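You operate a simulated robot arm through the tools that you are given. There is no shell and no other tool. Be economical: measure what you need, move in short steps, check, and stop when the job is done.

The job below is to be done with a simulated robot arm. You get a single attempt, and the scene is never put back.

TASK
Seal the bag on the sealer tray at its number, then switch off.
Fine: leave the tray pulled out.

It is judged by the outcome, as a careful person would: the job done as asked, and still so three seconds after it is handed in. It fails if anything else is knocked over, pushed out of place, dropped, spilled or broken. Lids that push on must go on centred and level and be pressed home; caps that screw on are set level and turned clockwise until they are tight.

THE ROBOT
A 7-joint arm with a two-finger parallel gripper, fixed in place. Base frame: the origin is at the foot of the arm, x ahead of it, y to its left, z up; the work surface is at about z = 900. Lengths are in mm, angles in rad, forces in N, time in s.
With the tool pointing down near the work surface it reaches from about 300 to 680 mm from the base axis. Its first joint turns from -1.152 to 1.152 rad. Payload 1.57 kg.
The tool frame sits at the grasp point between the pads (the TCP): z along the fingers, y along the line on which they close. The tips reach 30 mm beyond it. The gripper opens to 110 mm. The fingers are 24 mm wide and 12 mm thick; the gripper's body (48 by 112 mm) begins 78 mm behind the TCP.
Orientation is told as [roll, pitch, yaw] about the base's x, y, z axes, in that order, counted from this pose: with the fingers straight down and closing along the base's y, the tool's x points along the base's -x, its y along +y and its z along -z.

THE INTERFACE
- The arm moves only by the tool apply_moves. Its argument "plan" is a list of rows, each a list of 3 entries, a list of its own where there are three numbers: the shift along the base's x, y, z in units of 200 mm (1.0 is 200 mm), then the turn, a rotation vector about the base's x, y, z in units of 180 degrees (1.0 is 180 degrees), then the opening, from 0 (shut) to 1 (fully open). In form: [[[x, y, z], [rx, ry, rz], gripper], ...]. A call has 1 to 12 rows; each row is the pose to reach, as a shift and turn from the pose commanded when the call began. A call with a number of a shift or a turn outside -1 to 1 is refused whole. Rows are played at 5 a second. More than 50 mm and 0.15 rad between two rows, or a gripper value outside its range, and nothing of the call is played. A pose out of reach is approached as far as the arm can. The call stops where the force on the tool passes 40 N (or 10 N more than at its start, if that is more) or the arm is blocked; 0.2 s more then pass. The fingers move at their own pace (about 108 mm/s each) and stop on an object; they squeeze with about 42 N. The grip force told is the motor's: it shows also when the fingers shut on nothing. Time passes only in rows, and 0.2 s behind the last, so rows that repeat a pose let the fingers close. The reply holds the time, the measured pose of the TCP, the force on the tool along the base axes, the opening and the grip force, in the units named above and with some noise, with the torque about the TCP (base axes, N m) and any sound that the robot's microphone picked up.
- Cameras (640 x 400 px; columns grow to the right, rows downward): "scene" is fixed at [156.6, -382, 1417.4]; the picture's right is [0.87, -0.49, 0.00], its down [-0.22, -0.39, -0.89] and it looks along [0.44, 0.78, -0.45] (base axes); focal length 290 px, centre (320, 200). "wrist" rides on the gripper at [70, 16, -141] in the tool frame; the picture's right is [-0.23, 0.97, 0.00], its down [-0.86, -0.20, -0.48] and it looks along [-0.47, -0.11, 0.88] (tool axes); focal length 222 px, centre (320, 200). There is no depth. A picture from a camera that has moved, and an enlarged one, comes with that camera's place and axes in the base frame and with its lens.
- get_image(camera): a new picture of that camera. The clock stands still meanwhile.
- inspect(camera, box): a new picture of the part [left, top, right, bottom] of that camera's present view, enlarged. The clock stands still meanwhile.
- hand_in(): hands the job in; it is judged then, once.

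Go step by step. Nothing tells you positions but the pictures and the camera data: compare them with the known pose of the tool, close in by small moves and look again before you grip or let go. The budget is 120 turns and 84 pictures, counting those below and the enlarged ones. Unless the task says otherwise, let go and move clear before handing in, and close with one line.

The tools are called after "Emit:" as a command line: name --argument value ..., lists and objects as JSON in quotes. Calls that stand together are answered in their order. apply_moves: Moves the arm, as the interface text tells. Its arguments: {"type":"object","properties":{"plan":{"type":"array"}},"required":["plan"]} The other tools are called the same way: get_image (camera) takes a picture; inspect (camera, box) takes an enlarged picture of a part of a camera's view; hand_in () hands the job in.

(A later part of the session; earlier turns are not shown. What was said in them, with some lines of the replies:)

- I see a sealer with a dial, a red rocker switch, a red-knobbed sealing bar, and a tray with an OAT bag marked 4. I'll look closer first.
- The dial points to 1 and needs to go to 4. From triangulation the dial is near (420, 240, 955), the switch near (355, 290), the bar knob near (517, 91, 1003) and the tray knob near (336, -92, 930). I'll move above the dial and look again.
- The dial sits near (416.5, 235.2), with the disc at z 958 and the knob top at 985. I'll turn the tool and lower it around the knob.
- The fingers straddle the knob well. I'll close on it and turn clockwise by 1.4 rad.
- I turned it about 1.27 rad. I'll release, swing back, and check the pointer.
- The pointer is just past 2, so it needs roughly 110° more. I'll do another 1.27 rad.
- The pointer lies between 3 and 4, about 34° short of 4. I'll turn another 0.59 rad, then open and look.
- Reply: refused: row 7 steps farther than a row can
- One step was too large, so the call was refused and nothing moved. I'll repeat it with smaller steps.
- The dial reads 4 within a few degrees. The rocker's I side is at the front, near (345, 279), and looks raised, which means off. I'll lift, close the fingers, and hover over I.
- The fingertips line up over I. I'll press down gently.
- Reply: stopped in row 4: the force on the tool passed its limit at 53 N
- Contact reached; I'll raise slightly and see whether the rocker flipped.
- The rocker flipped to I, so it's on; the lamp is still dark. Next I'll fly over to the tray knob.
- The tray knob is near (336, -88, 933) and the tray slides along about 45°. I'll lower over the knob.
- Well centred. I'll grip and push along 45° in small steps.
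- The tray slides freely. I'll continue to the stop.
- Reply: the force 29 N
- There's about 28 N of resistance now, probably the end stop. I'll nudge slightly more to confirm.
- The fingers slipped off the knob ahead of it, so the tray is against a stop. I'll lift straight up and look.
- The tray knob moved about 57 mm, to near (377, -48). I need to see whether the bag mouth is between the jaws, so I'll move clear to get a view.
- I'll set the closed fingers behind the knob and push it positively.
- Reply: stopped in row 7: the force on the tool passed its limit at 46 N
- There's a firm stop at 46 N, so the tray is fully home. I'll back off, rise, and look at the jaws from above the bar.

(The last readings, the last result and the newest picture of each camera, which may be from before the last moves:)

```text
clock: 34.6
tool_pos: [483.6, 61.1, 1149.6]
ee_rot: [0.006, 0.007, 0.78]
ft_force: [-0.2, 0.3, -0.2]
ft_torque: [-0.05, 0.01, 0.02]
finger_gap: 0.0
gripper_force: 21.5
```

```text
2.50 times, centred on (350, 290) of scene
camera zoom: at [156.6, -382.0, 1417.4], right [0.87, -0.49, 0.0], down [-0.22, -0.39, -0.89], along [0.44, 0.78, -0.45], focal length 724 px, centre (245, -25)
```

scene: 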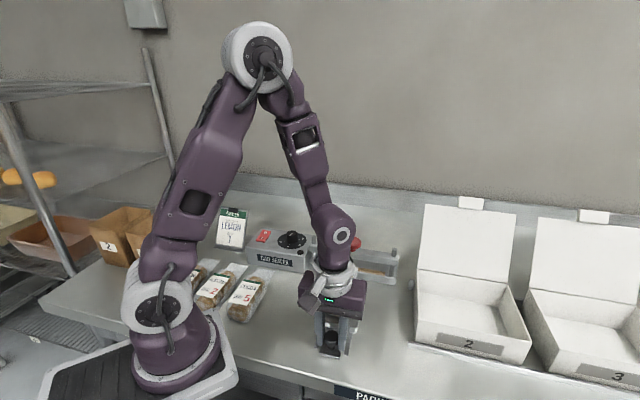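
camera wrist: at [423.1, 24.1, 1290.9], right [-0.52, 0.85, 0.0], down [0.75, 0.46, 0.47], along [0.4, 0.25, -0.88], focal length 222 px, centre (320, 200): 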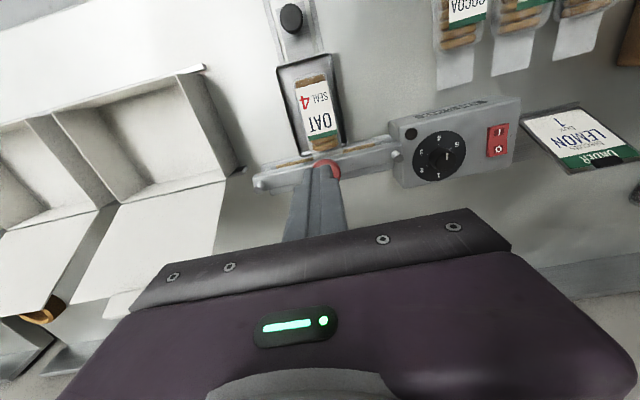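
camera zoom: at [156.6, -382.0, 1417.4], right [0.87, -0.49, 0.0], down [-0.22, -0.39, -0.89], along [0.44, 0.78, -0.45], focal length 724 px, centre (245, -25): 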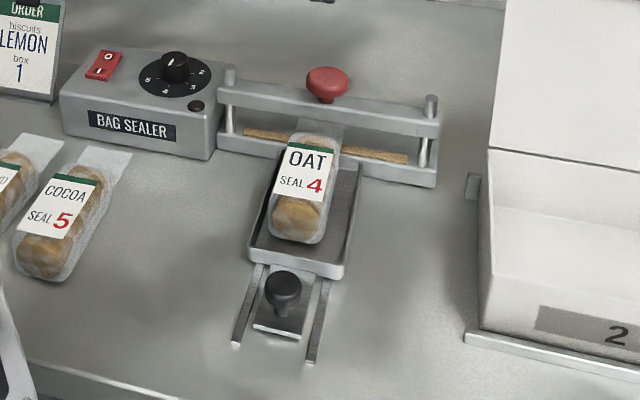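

The bag mouth lies over the element under the raised bar. I'll position above the red knob.

Emit:
apply_moves --plan '[[[0.08, 0.08, -0.1], [0, 0, 0], 0.0], [[0.162, 0.152, -0.2], [0, 0, 0], 0.0], [[0.162, 0.152, -0.4], [0, 0, 0], 0.0], [[0.162, 0.152, -0.5], [0, 0, 0], 0.0], [[0.162, 0.152, -0.5], [0, 0, 0], 0.0]]'

Emit:
get_image --camera "wrist"

Emit:
inspect --camera "scene" --box '[290, 190, 410, 290]'

```text
clock: 35.8
tool_pos: [517.1, 90.9, 1048.5]
ee_rot: [0.004, 0.005, 0.778]
ft_force: [0.5, 0.1, 0.2]
ft_torque: [-0.01, 0.01, 0.03]
finger_gap: 0.0
gripper_force: 21.3
```

```text
42 pictures are left
camera wrist: at [456.6, 53.7, 1189.2], right [-0.52, 0.85, 0.0], down [0.75, 0.46, 0.47], along [0.4, 0.25, -0.88], focal length 222 px, centre (320, 200)
```

wrist: 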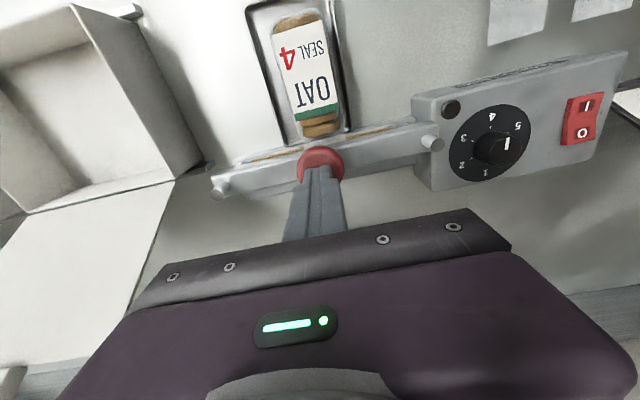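

```text
4.00 times, centred on (350, 240) of scene
camera zoom: at [156.6, -382.0, 1417.4], right [0.87, -0.49, 0.0], down [-0.22, -0.39, -0.89], along [0.44, 0.78, -0.45], focal length 1159 px, centre (200, 40)
```

zoom: 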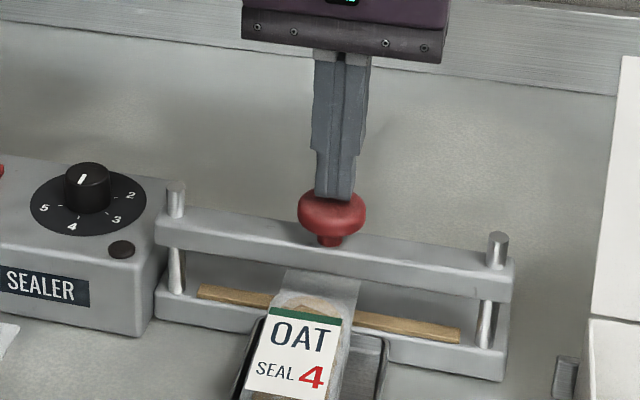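

Aligned over the red knob. I'll press down in small steps until it stops.

Emit:
apply_moves --plan '[[[-0.01, 0, -0.05], [0, 0, 0], 0.0], [[-0.01, 0, -0.08], [0, 0, 0], 0.0], [[-0.01, 0, -0.11], [0, 0, 0], 0.0], [[-0.01, 0, -0.14], [0, 0, 0], 0.0], [[-0.01, 0, -0.17], [0, 0, 0], 0.0], [[-0.01, 0, -0.2], [0, 0, 0], 0.0], [[-0.01, 0, -0.22], [0, 0, 0], 0.0], [[-0.01, 0, -0.24], [0, 0, 0], 0.0]]'

Emit:
inspect --camera "scene" --box '[270, 190, 410, 290]'

```text
clock: 37.2
tool_pos: [512.9, 91.7, 1013.1]
ee_rot: [0.002, 0.002, 0.779]
ft_force: [-4.9, -0.8, 12.8]
ft_torque: [-0.03, 0.13, 0.01]
finger_gap: 0.0
gripper_force: 21.2
stopped in row 7: the force on the tool passed its limit at 53 N (the readings are from after the stop); the commanded pose is now the measured one
```

```text
4.00 times, centred on (340, 240) of scene
camera zoom: at [156.3, -382.0, 1417.4], right [0.87, -0.49, 0.0], down [-0.22, -0.39, -0.89], along [0.44, 0.78, -0.45], focal length 1159 px, centre (240, 40)
```

zoom: 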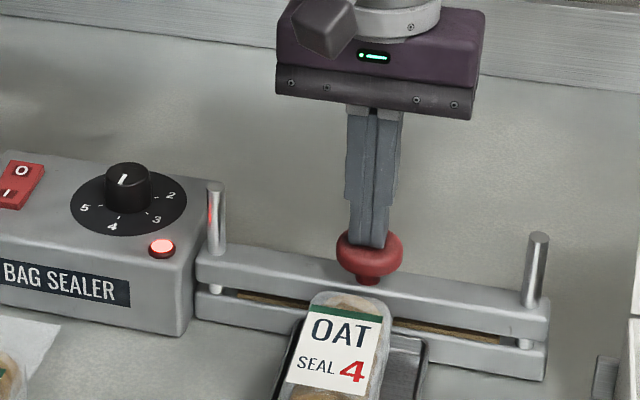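

The lamp is lit, so it is sealing. I'll hold the bar down and watch the lamp.

Emit:
apply_moves --plan '[[[0, 0, -0.004], [0, 0, 0], 0.0], [[0, 0, -0.004], [0, 0, 0], 0.0], [[0, 0, -0.004], [0, 0, 0], 0.0]]'

Emit:
inspect --camera "scene" --box '[270, 190, 410, 290]'

```text
clock: 38.0
tool_pos: [513.5, 91.8, 1012.8]
ee_rot: [-0.001, -0.001, 0.779]
ft_force: [-5.4, -0.1, 12.1]
ft_torque: [0.0, 0.16, 0.04]
finger_gap: 0.0
gripper_force: 20.9
stopped in row 3: the force on the tool passed its limit at 41 N (the readings are from after the stop); the commanded pose is now the measured one
```

```text
4.00 times, centred on (340, 240) of scene
camera zoom: at [156.3, -382.0, 1417.4], right [0.87, -0.49, 0.0], down [-0.22, -0.39, -0.89], along [0.44, 0.78, -0.45], focal length 1159 px, centre (240, 40)
```

zoom: 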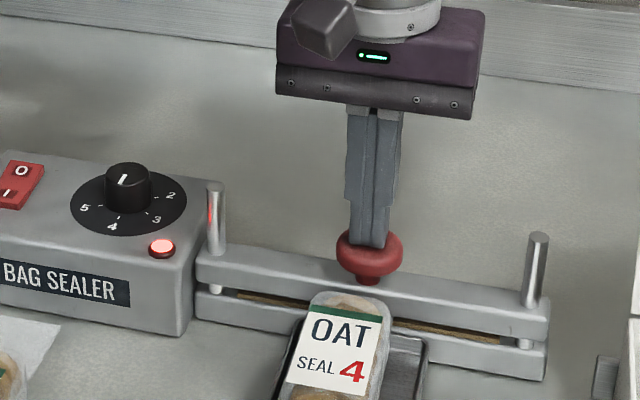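

The bar is at its hard stop and the lamp is still lit, so I'll keep holding.

Emit:
apply_moves --plan '[[[0, 0, 0], [0, 0, 0], 0.0], [[0, 0, 0], [0, 0, 0], 0.0], [[0, 0, 0], [0, 0, 0], 0.0], [[0, 0, 0], [0, 0, 0], 0.0]]'

Emit:
inspect --camera "scene" --box '[270, 190, 410, 290]'

```text
clock: 39.0
tool_pos: [513.6, 91.5, 1013.7]
ee_rot: [0.001, -0.001, 0.78]
ft_force: [-6.1, -0.6, 19.9]
ft_torque: [-0.07, 0.2, 0.14]
finger_gap: 0.0
gripper_force: 21.0
```

```text
4.00 times, centred on (340, 240) of scene
camera zoom: at [156.1, -382.0, 1417.4], right [0.87, -0.49, 0.0], down [-0.22, -0.39, -0.89], along [0.44, 0.78, -0.45], focal length 1159 px, centre (240, 40)
```

zoom: 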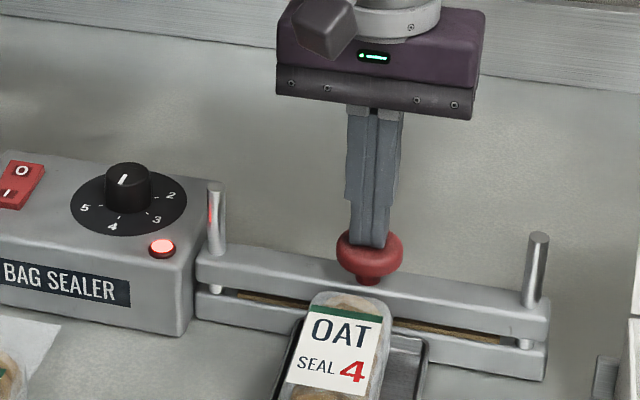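

Emit:
apply_moves --plan '[[[0, 0, 0], [0, 0, 0], 0.0], [[0, 0, 0], [0, 0, 0], 0.0], [[0, 0, 0], [0, 0, 0], 0.0], [[0, 0, 0], [0, 0, 0], 0.0], [[0, 0, 0], [0, 0, 0], 0.0]]'

Emit:
inspect --camera "scene" --box '[270, 190, 410, 290]'

```text
clock: 40.1
tool_pos: [513.9, 91.3, 1013.4]
ee_rot: [0.0, -0.002, 0.78]
ft_force: [-5.1, -0.4, 26.2]
ft_torque: [-0.01, 0.22, 0.18]
finger_gap: 0.0
gripper_force: 21.7
```

```text
4.00 times, centred on (340, 240) of scene
camera zoom: at [156.0, -382.0, 1417.4], right [0.87, -0.49, 0.0], down [-0.22, -0.39, -0.89], along [0.44, 0.78, -0.45], focal length 1159 px, centre (240, 40)
```

zoom: 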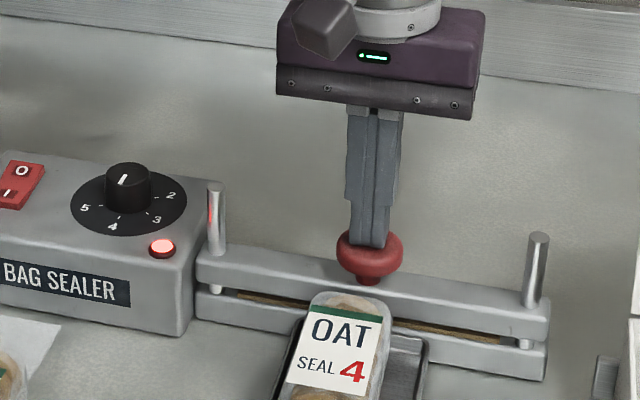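

Emit:
apply_moves --plan '[[[0, 0, 0], [0, 0, 0], 0.0], [[0, 0, 0], [0, 0, 0], 0.0], [[0, 0, 0], [0, 0, 0], 0.0], [[0, 0, 0], [0, 0, 0], 0.0], [[0, 0, 0], [0, 0, 0], 0.0]]'

Emit:
inspect --camera "scene" --box '[270, 190, 410, 290]'

```text
clock: 41.4
tool_pos: [513.1, 92.0, 1013.2]
ee_rot: [0.0, -0.002, 0.78]
ft_force: [-4.4, -0.3, 31.2]
ft_torque: [-0.02, 0.12, 0.05]
finger_gap: 0.0
gripper_force: 21.3
```

```text
4.00 times, centred on (340, 240) of scene
camera zoom: at [156.0, -382.0, 1417.4], right [0.87, -0.49, 0.0], down [-0.22, -0.39, -0.89], along [0.44, 0.78, -0.45], focal length 1159 px, centre (240, 40)
```

zoom: 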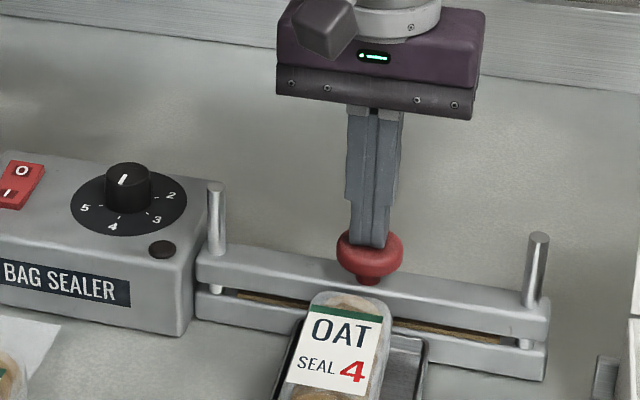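

The lamp went off after about 4 s, so the seal cycle is complete. I'll raise the bar and look.

Emit:
apply_moves --plan '[[[0, 0, 0.05], [0, 0, 0], 0.0], [[0, 0, 0.15], [0, 0, 0], 0.0], [[0, 0, 0.3], [0, 0, 0], 0.0], [[0, 0, 0.5], [0, 0, 0], 0.0], [[-0.12, 0.17, 0.5], [0, 0, 0], 0.0], [[-0.24, 0.34, 0.5], [0, 0, 0], 0.0], [[-0.36, 0.51, 0.5], [0, 0, 0], 0.0], [[-0.48, 0.68, 0.5], [0, 0, 0], 0.0], [[-0.6, 0.85, 0.5], [0, 0, 0], 0.0], [[-0.735, 1.0, 0.45], [0, 0, -0.007], 0.0]]'

Emit:
get_image --camera "wrist"

Emit:
inspect --camera "scene" --box '[245, 205, 405, 345]'

```text
clock: 43.5
tool_pos: [366.6, 290.2, 1100.4]
ee_rot: [-0.002, -0.001, 0.756]
ft_force: [0.9, 0.7, -0.2]
ft_torque: [0.01, 0.0, -0.02]
finger_gap: 0.1
gripper_force: 21.0
```

```text
35 pictures are left
camera wrist: at [304.7, 254.7, 1242.4], right [-0.5, 0.86, 0.0], down [0.76, 0.44, 0.48], along [0.41, 0.24, -0.88], focal length 222 px, centre (320, 200)
```

wrist: 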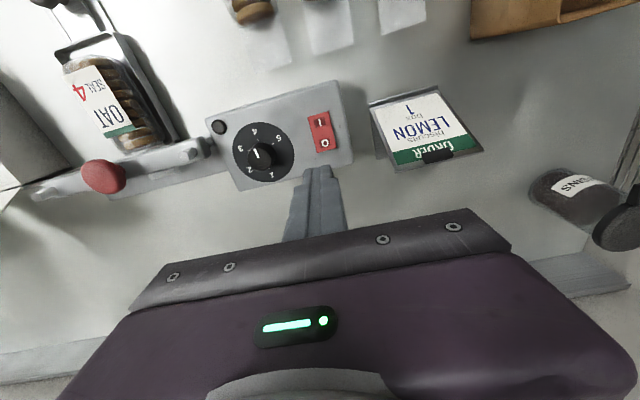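

```text
2.86 times, centred on (325, 275) of scene
camera zoom: at [156.6, -382.0, 1417.4], right [0.87, -0.49, 0.0], down [-0.22, -0.39, -0.89], along [0.44, 0.78, -0.45], focal length 828 px, centre (306, -14)
```

zoom: 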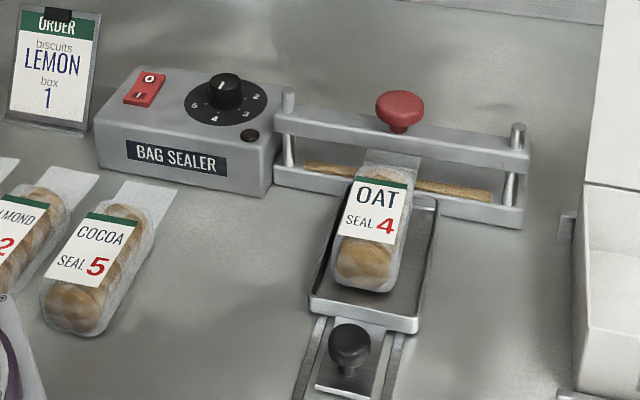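

The bar is back up. I'll press the O side near (364.5, 296.5).

Emit:
apply_moves --plan '[[[-0.0075, 0.03, -0.2], [0, 0, 0], 0.0], [[-0.0075, 0.03, -0.4], [0, 0, 0], 0.0], [[-0.0075, 0.03, -0.4], [0, 0, 0], 0.0]]'

Emit:
inspect --camera "scene" --box '[245, 205, 325, 265]'

```text
clock: 44.4
tool_pos: [366.2, 297.4, 1021.5]
ee_rot: [-0.001, 0.001, 0.757]
ft_force: [-0.4, 0.4, -0.2]
ft_torque: [0.0, 0.0, -0.02]
finger_gap: 0.0
gripper_force: 21.3
```

```text
6.67 times, centred on (285, 235) of scene
camera zoom: at [156.6, -382.0, 1417.4], right [0.87, -0.49, 0.0], down [-0.22, -0.39, -0.89], along [0.44, 0.78, -0.45], focal length 1932 px, centre (553, -33)
```

zoom: 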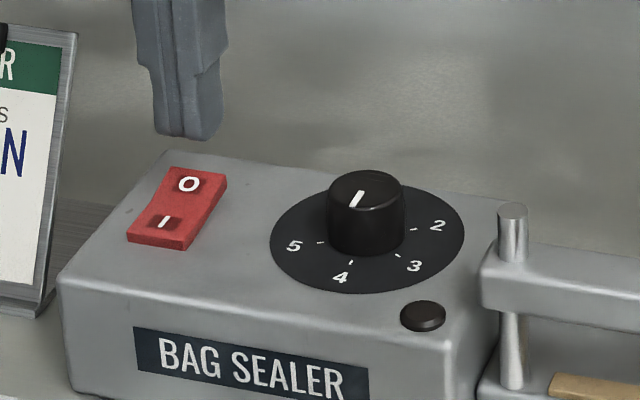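

Emit:
apply_moves --plan '[[[0, 0, -0.05], [0, 0, 0], 0], [[0, 0, -0.08], [0, 0, 0], 0], [[0, 0, -0.1], [0, 0, 0], 0], [[0, 0, -0.12], [0, 0, 0], 0], [[0, 0, -0.135], [0, 0, 0], 0], [[0, 0, -0.15], [0, 0, 0], 0]]'

Emit:
apply_moves --plan '[[[0, 0, 0.1], [0, 0, 0], 0], [[0, 0, 0.3], [0, 0, 0], 0], [[0, 0, 0.5], [0, 0, 0], 0]]'

Emit:
inspect --camera "scene" --box '[245, 205, 325, 265]'

Emit:
inspect --camera "scene" --box '[310, 220, 410, 300]'

```text
clock: 45.7
tool_pos: [365.8, 297.3, 997.1]
ee_rot: [-0.001, -0.006, 0.76]
ft_force: [-0.2, -0.1, 4.1]
ft_torque: [-0.03, 0.02, 0.02]
finger_gap: 0.0
gripper_force: 21.2
stopped in row 6: the force on the tool passed its limit at 51 N (the readings are from after the stop); the commanded pose is now the measured one
```

```text
clock: 46.5
tool_pos: [364.9, 297.3, 1099.5]
ee_rot: [0.001, -0.005, 0.758]
ft_force: [0.4, -0.4, -0.5]
ft_torque: [0.0, -0.01, 0.0]
finger_gap: 0.0
gripper_force: 21.1
```

```text
6.67 times, centred on (285, 235) of scene
camera zoom: at [156.6, -382.0, 1417.4], right [0.87, -0.49, 0.0], down [-0.22, -0.39, -0.89], along [0.44, 0.78, -0.45], focal length 1932 px, centre (553, -33)
```

zoom: 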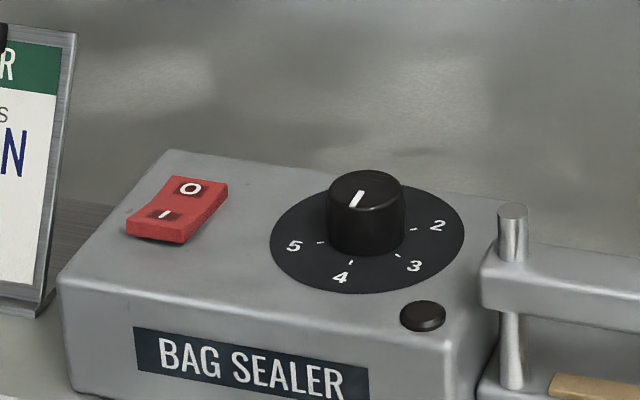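

```text
5.00 times, centred on (360, 260) of scene
camera zoom: at [156.6, -382.0, 1417.4], right [0.87, -0.49, 0.0], down [-0.22, -0.39, -0.89], along [0.44, 0.78, -0.45], focal length 1449 px, centre (120, -100)
```

zoom: 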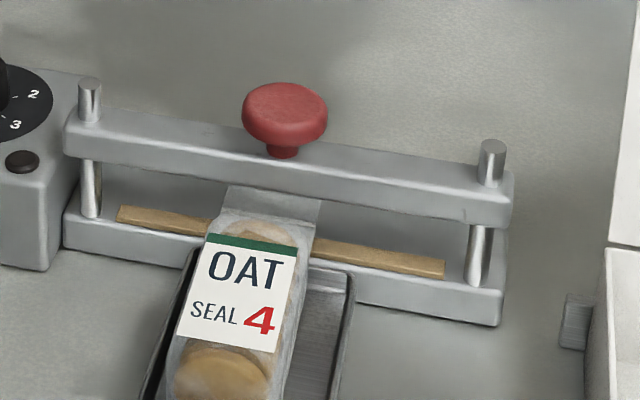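

It is switched off. "Leave the tray pulled out" is satisfied most safely by drawing the tray back to its starting place, which also lets me see the seal. I'll return to the tray knob.

Emit:
apply_moves --plan '[[[0.0, -0.2, 0.05], [0, 0, 0], 0.2], [[0.0, -0.4, 0.05], [0, 0, 0], 0.4], [[0.0, -0.6, 0.05], [0, 0, 0], 0.5], [[0.0, -0.8, 0.05], [0, 0, 0], 0.5], [[0.0, -1.0, 0.05], [0, 0, 0.005], 0.5]]'

Emit:
apply_moves --plan '[[[0.0, -0.2, 0], [0, 0, 0.005], 0.5], [[0.02, -0.4, 0], [0, 0, 0.005], 0.5], [[0.04, -0.6, 0], [0, 0, 0.005], 0.5], [[0.06, -0.71, 0], [0, 0, 0.005], 0.5], [[0.06, -0.71, -0.05], [0, 0, 0.005], 0.5], [[0.06, -0.71, -0.05], [0, 0, 0.005], 0.5]]'

Emit:
inspect --camera "wrist" --box '[250, 100, 390, 220]'

```text
clock: 47.7
tool_pos: [363.8, 95.6, 1104.9]
ee_rot: [0.0, -0.002, 0.772]
ft_force: [0.6, 0.1, 0.6]
ft_torque: [0.02, 0.01, -0.02]
finger_gap: 55.1
gripper_force: 0.1
```

```text
clock: 49.1
tool_pos: [376.9, -44.6, 1097.4]
ee_rot: [-0.001, -0.007, 0.787]
ft_force: [-0.4, -0.4, 0.1]
ft_torque: [0.02, 0.0, -0.02]
finger_gap: 55.0
gripper_force: 0.0
```

```text
3.33 times, centred on (320, 160) of wrist
camera zoom: at [316.3, -82.8, 1237.8], right [-0.53, 0.85, 0.0], down [0.74, 0.47, 0.48], along [0.41, 0.26, -0.88], focal length 740 px, centre (320, 333)
```

zoom: 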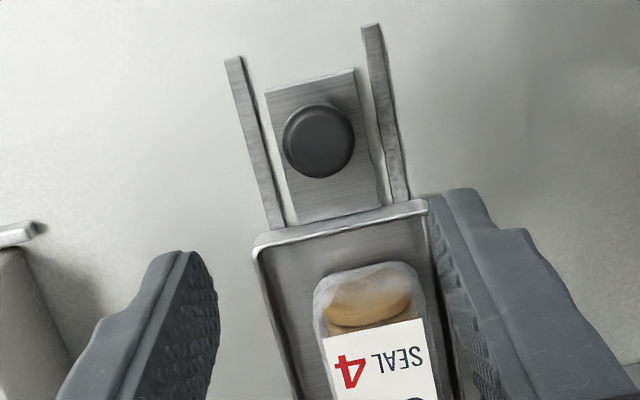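

Emit:
apply_moves --plan '[[[0.02, 0.01, -0.2], [0, 0, 0], 0.5], [[0.022, 0.01, -0.4], [0, 0, 0], 0.5], [[0.022, 0.01, -0.55], [0, 0, 0], 0.5], [[0.022, 0.01, -0.67], [0, 0, 0], 0.5], [[0.022, 0.01, -0.765], [0, 0, 0], 0.5], [[0.022, 0.01, -0.765], [0, 0, 0], 0.2], [[0.022, 0.01, -0.765], [0, 0, 0], 0.0], [[0.022, 0.01, -0.765], [0, 0, 0], 0.0]]'

Emit:
apply_moves --plan '[[[-0.03, -0.03, 0], [0, 0, 0], 0.0], [[-0.06, -0.06, 0], [0, 0, 0], 0.0], [[-0.09, -0.09, 0], [0, 0, 0], 0.0], [[-0.12, -0.12, 0], [0, 0, 0], 0.0], [[-0.15, -0.15, 0], [0, 0, 0], 0.0], [[-0.18, -0.18, 0], [0, 0, 0], 0.0], [[-0.21, -0.21, 0], [0, 0, 0], 0.0]]'

Emit:
get_image --camera "scene"

```text
clock: 50.9
tool_pos: [382.8, -40.6, 945.6]
ee_rot: [0.002, -0.003, 0.79]
ft_force: [-2.2, 2.9, -8.8]
ft_torque: [0.48, -0.52, 0.03]
finger_gap: 29.2
gripper_force: 39.0
```

```text
clock: 52.5
tool_pos: [338.8, -84.7, 944.1]
ee_rot: [0.001, -0.005, 0.788]
ft_force: [-0.6, -0.5, -1.7]
ft_torque: [0.51, -0.63, -0.06]
finger_gap: 29.5
gripper_force: 39.4
```

```text
29 pictures are left
```

scene: 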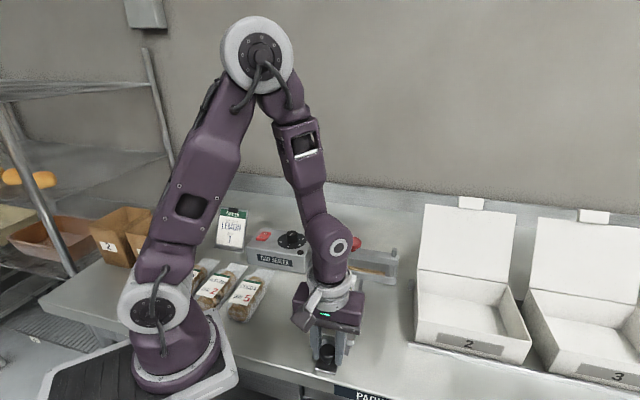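

The tray is drawn back to its start position. I'll release, lift clear, and do a final check.

Emit:
apply_moves --plan '[[[0, 0, 0], [0, 0, 0], 0.5], [[0, 0, 0], [0, 0, 0], 0.5], [[0, 0, 0.2], [0, 0, 0], 0.5], [[0, 0, 0.4], [0, 0, 0], 0.5], [[0, 0, 0.6], [0, 0, 0], 0.5], [[0, 0, 0.8], [0, 0, 0], 0.5], [[0, 0.15, 1.0], [0, 0, 0], 0.5], [[0, 0.35, 1.0], [0, 0, 0], 0.5], [[0, 0.55, 1.0], [0, 0, 0], 0.5], [[0, 0.75, 1.0], [0, 0, 0], 0.5], [[0, 0.95, 1.0], [0, 0, 0], 0.5]]'

Emit:
get_image --camera "scene"

Emit:
inspect --camera "scene" --box '[310, 230, 410, 310]'

Emit:
inspect --camera "scene" --box '[240, 210, 410, 380]'

```text
clock: 54.9
tool_pos: [342.6, 105.6, 1144.1]
ee_rot: [-0.002, -0.004, 0.788]
ft_force: [0.0, 0.5, -0.3]
ft_torque: [-0.01, -0.01, 0.0]
finger_gap: 55.1
gripper_force: 0.0
```

```text
28 pictures are left
```

scene: 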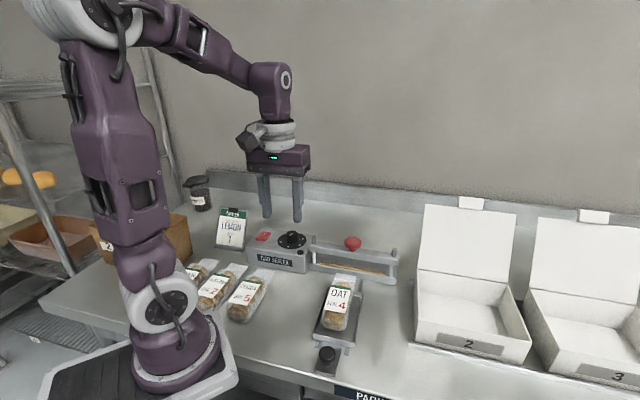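

```text
5.00 times, centred on (360, 270) of scene
camera zoom: at [156.6, -382.0, 1417.4], right [0.87, -0.49, 0.0], down [-0.22, -0.39, -0.89], along [0.44, 0.78, -0.45], focal length 1449 px, centre (120, -150)
```

zoom: 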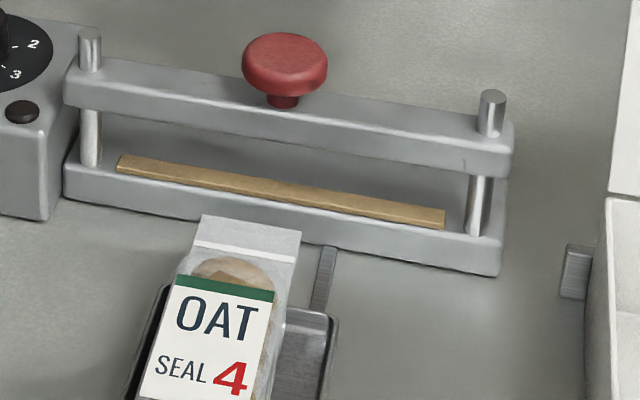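

```text
2.35 times, centred on (325, 295) of scene
camera zoom: at [156.6, -382.0, 1417.4], right [0.87, -0.49, 0.0], down [-0.22, -0.39, -0.89], along [0.44, 0.78, -0.45], focal length 682 px, centre (308, -24)
```

zoom: 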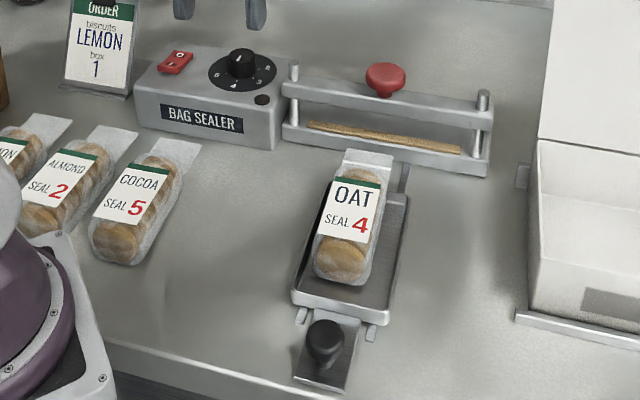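

The bag now has a clear seal line across its mouth. The tray is pulled out, the switch is at O, and nothing else has moved, so I'm handing in.

Emit:
hand_in

```text
The job is handed in.
```

The OAT bag was sealed with the dial at 4, the sealer is switched off, and the tray is left pulled out.
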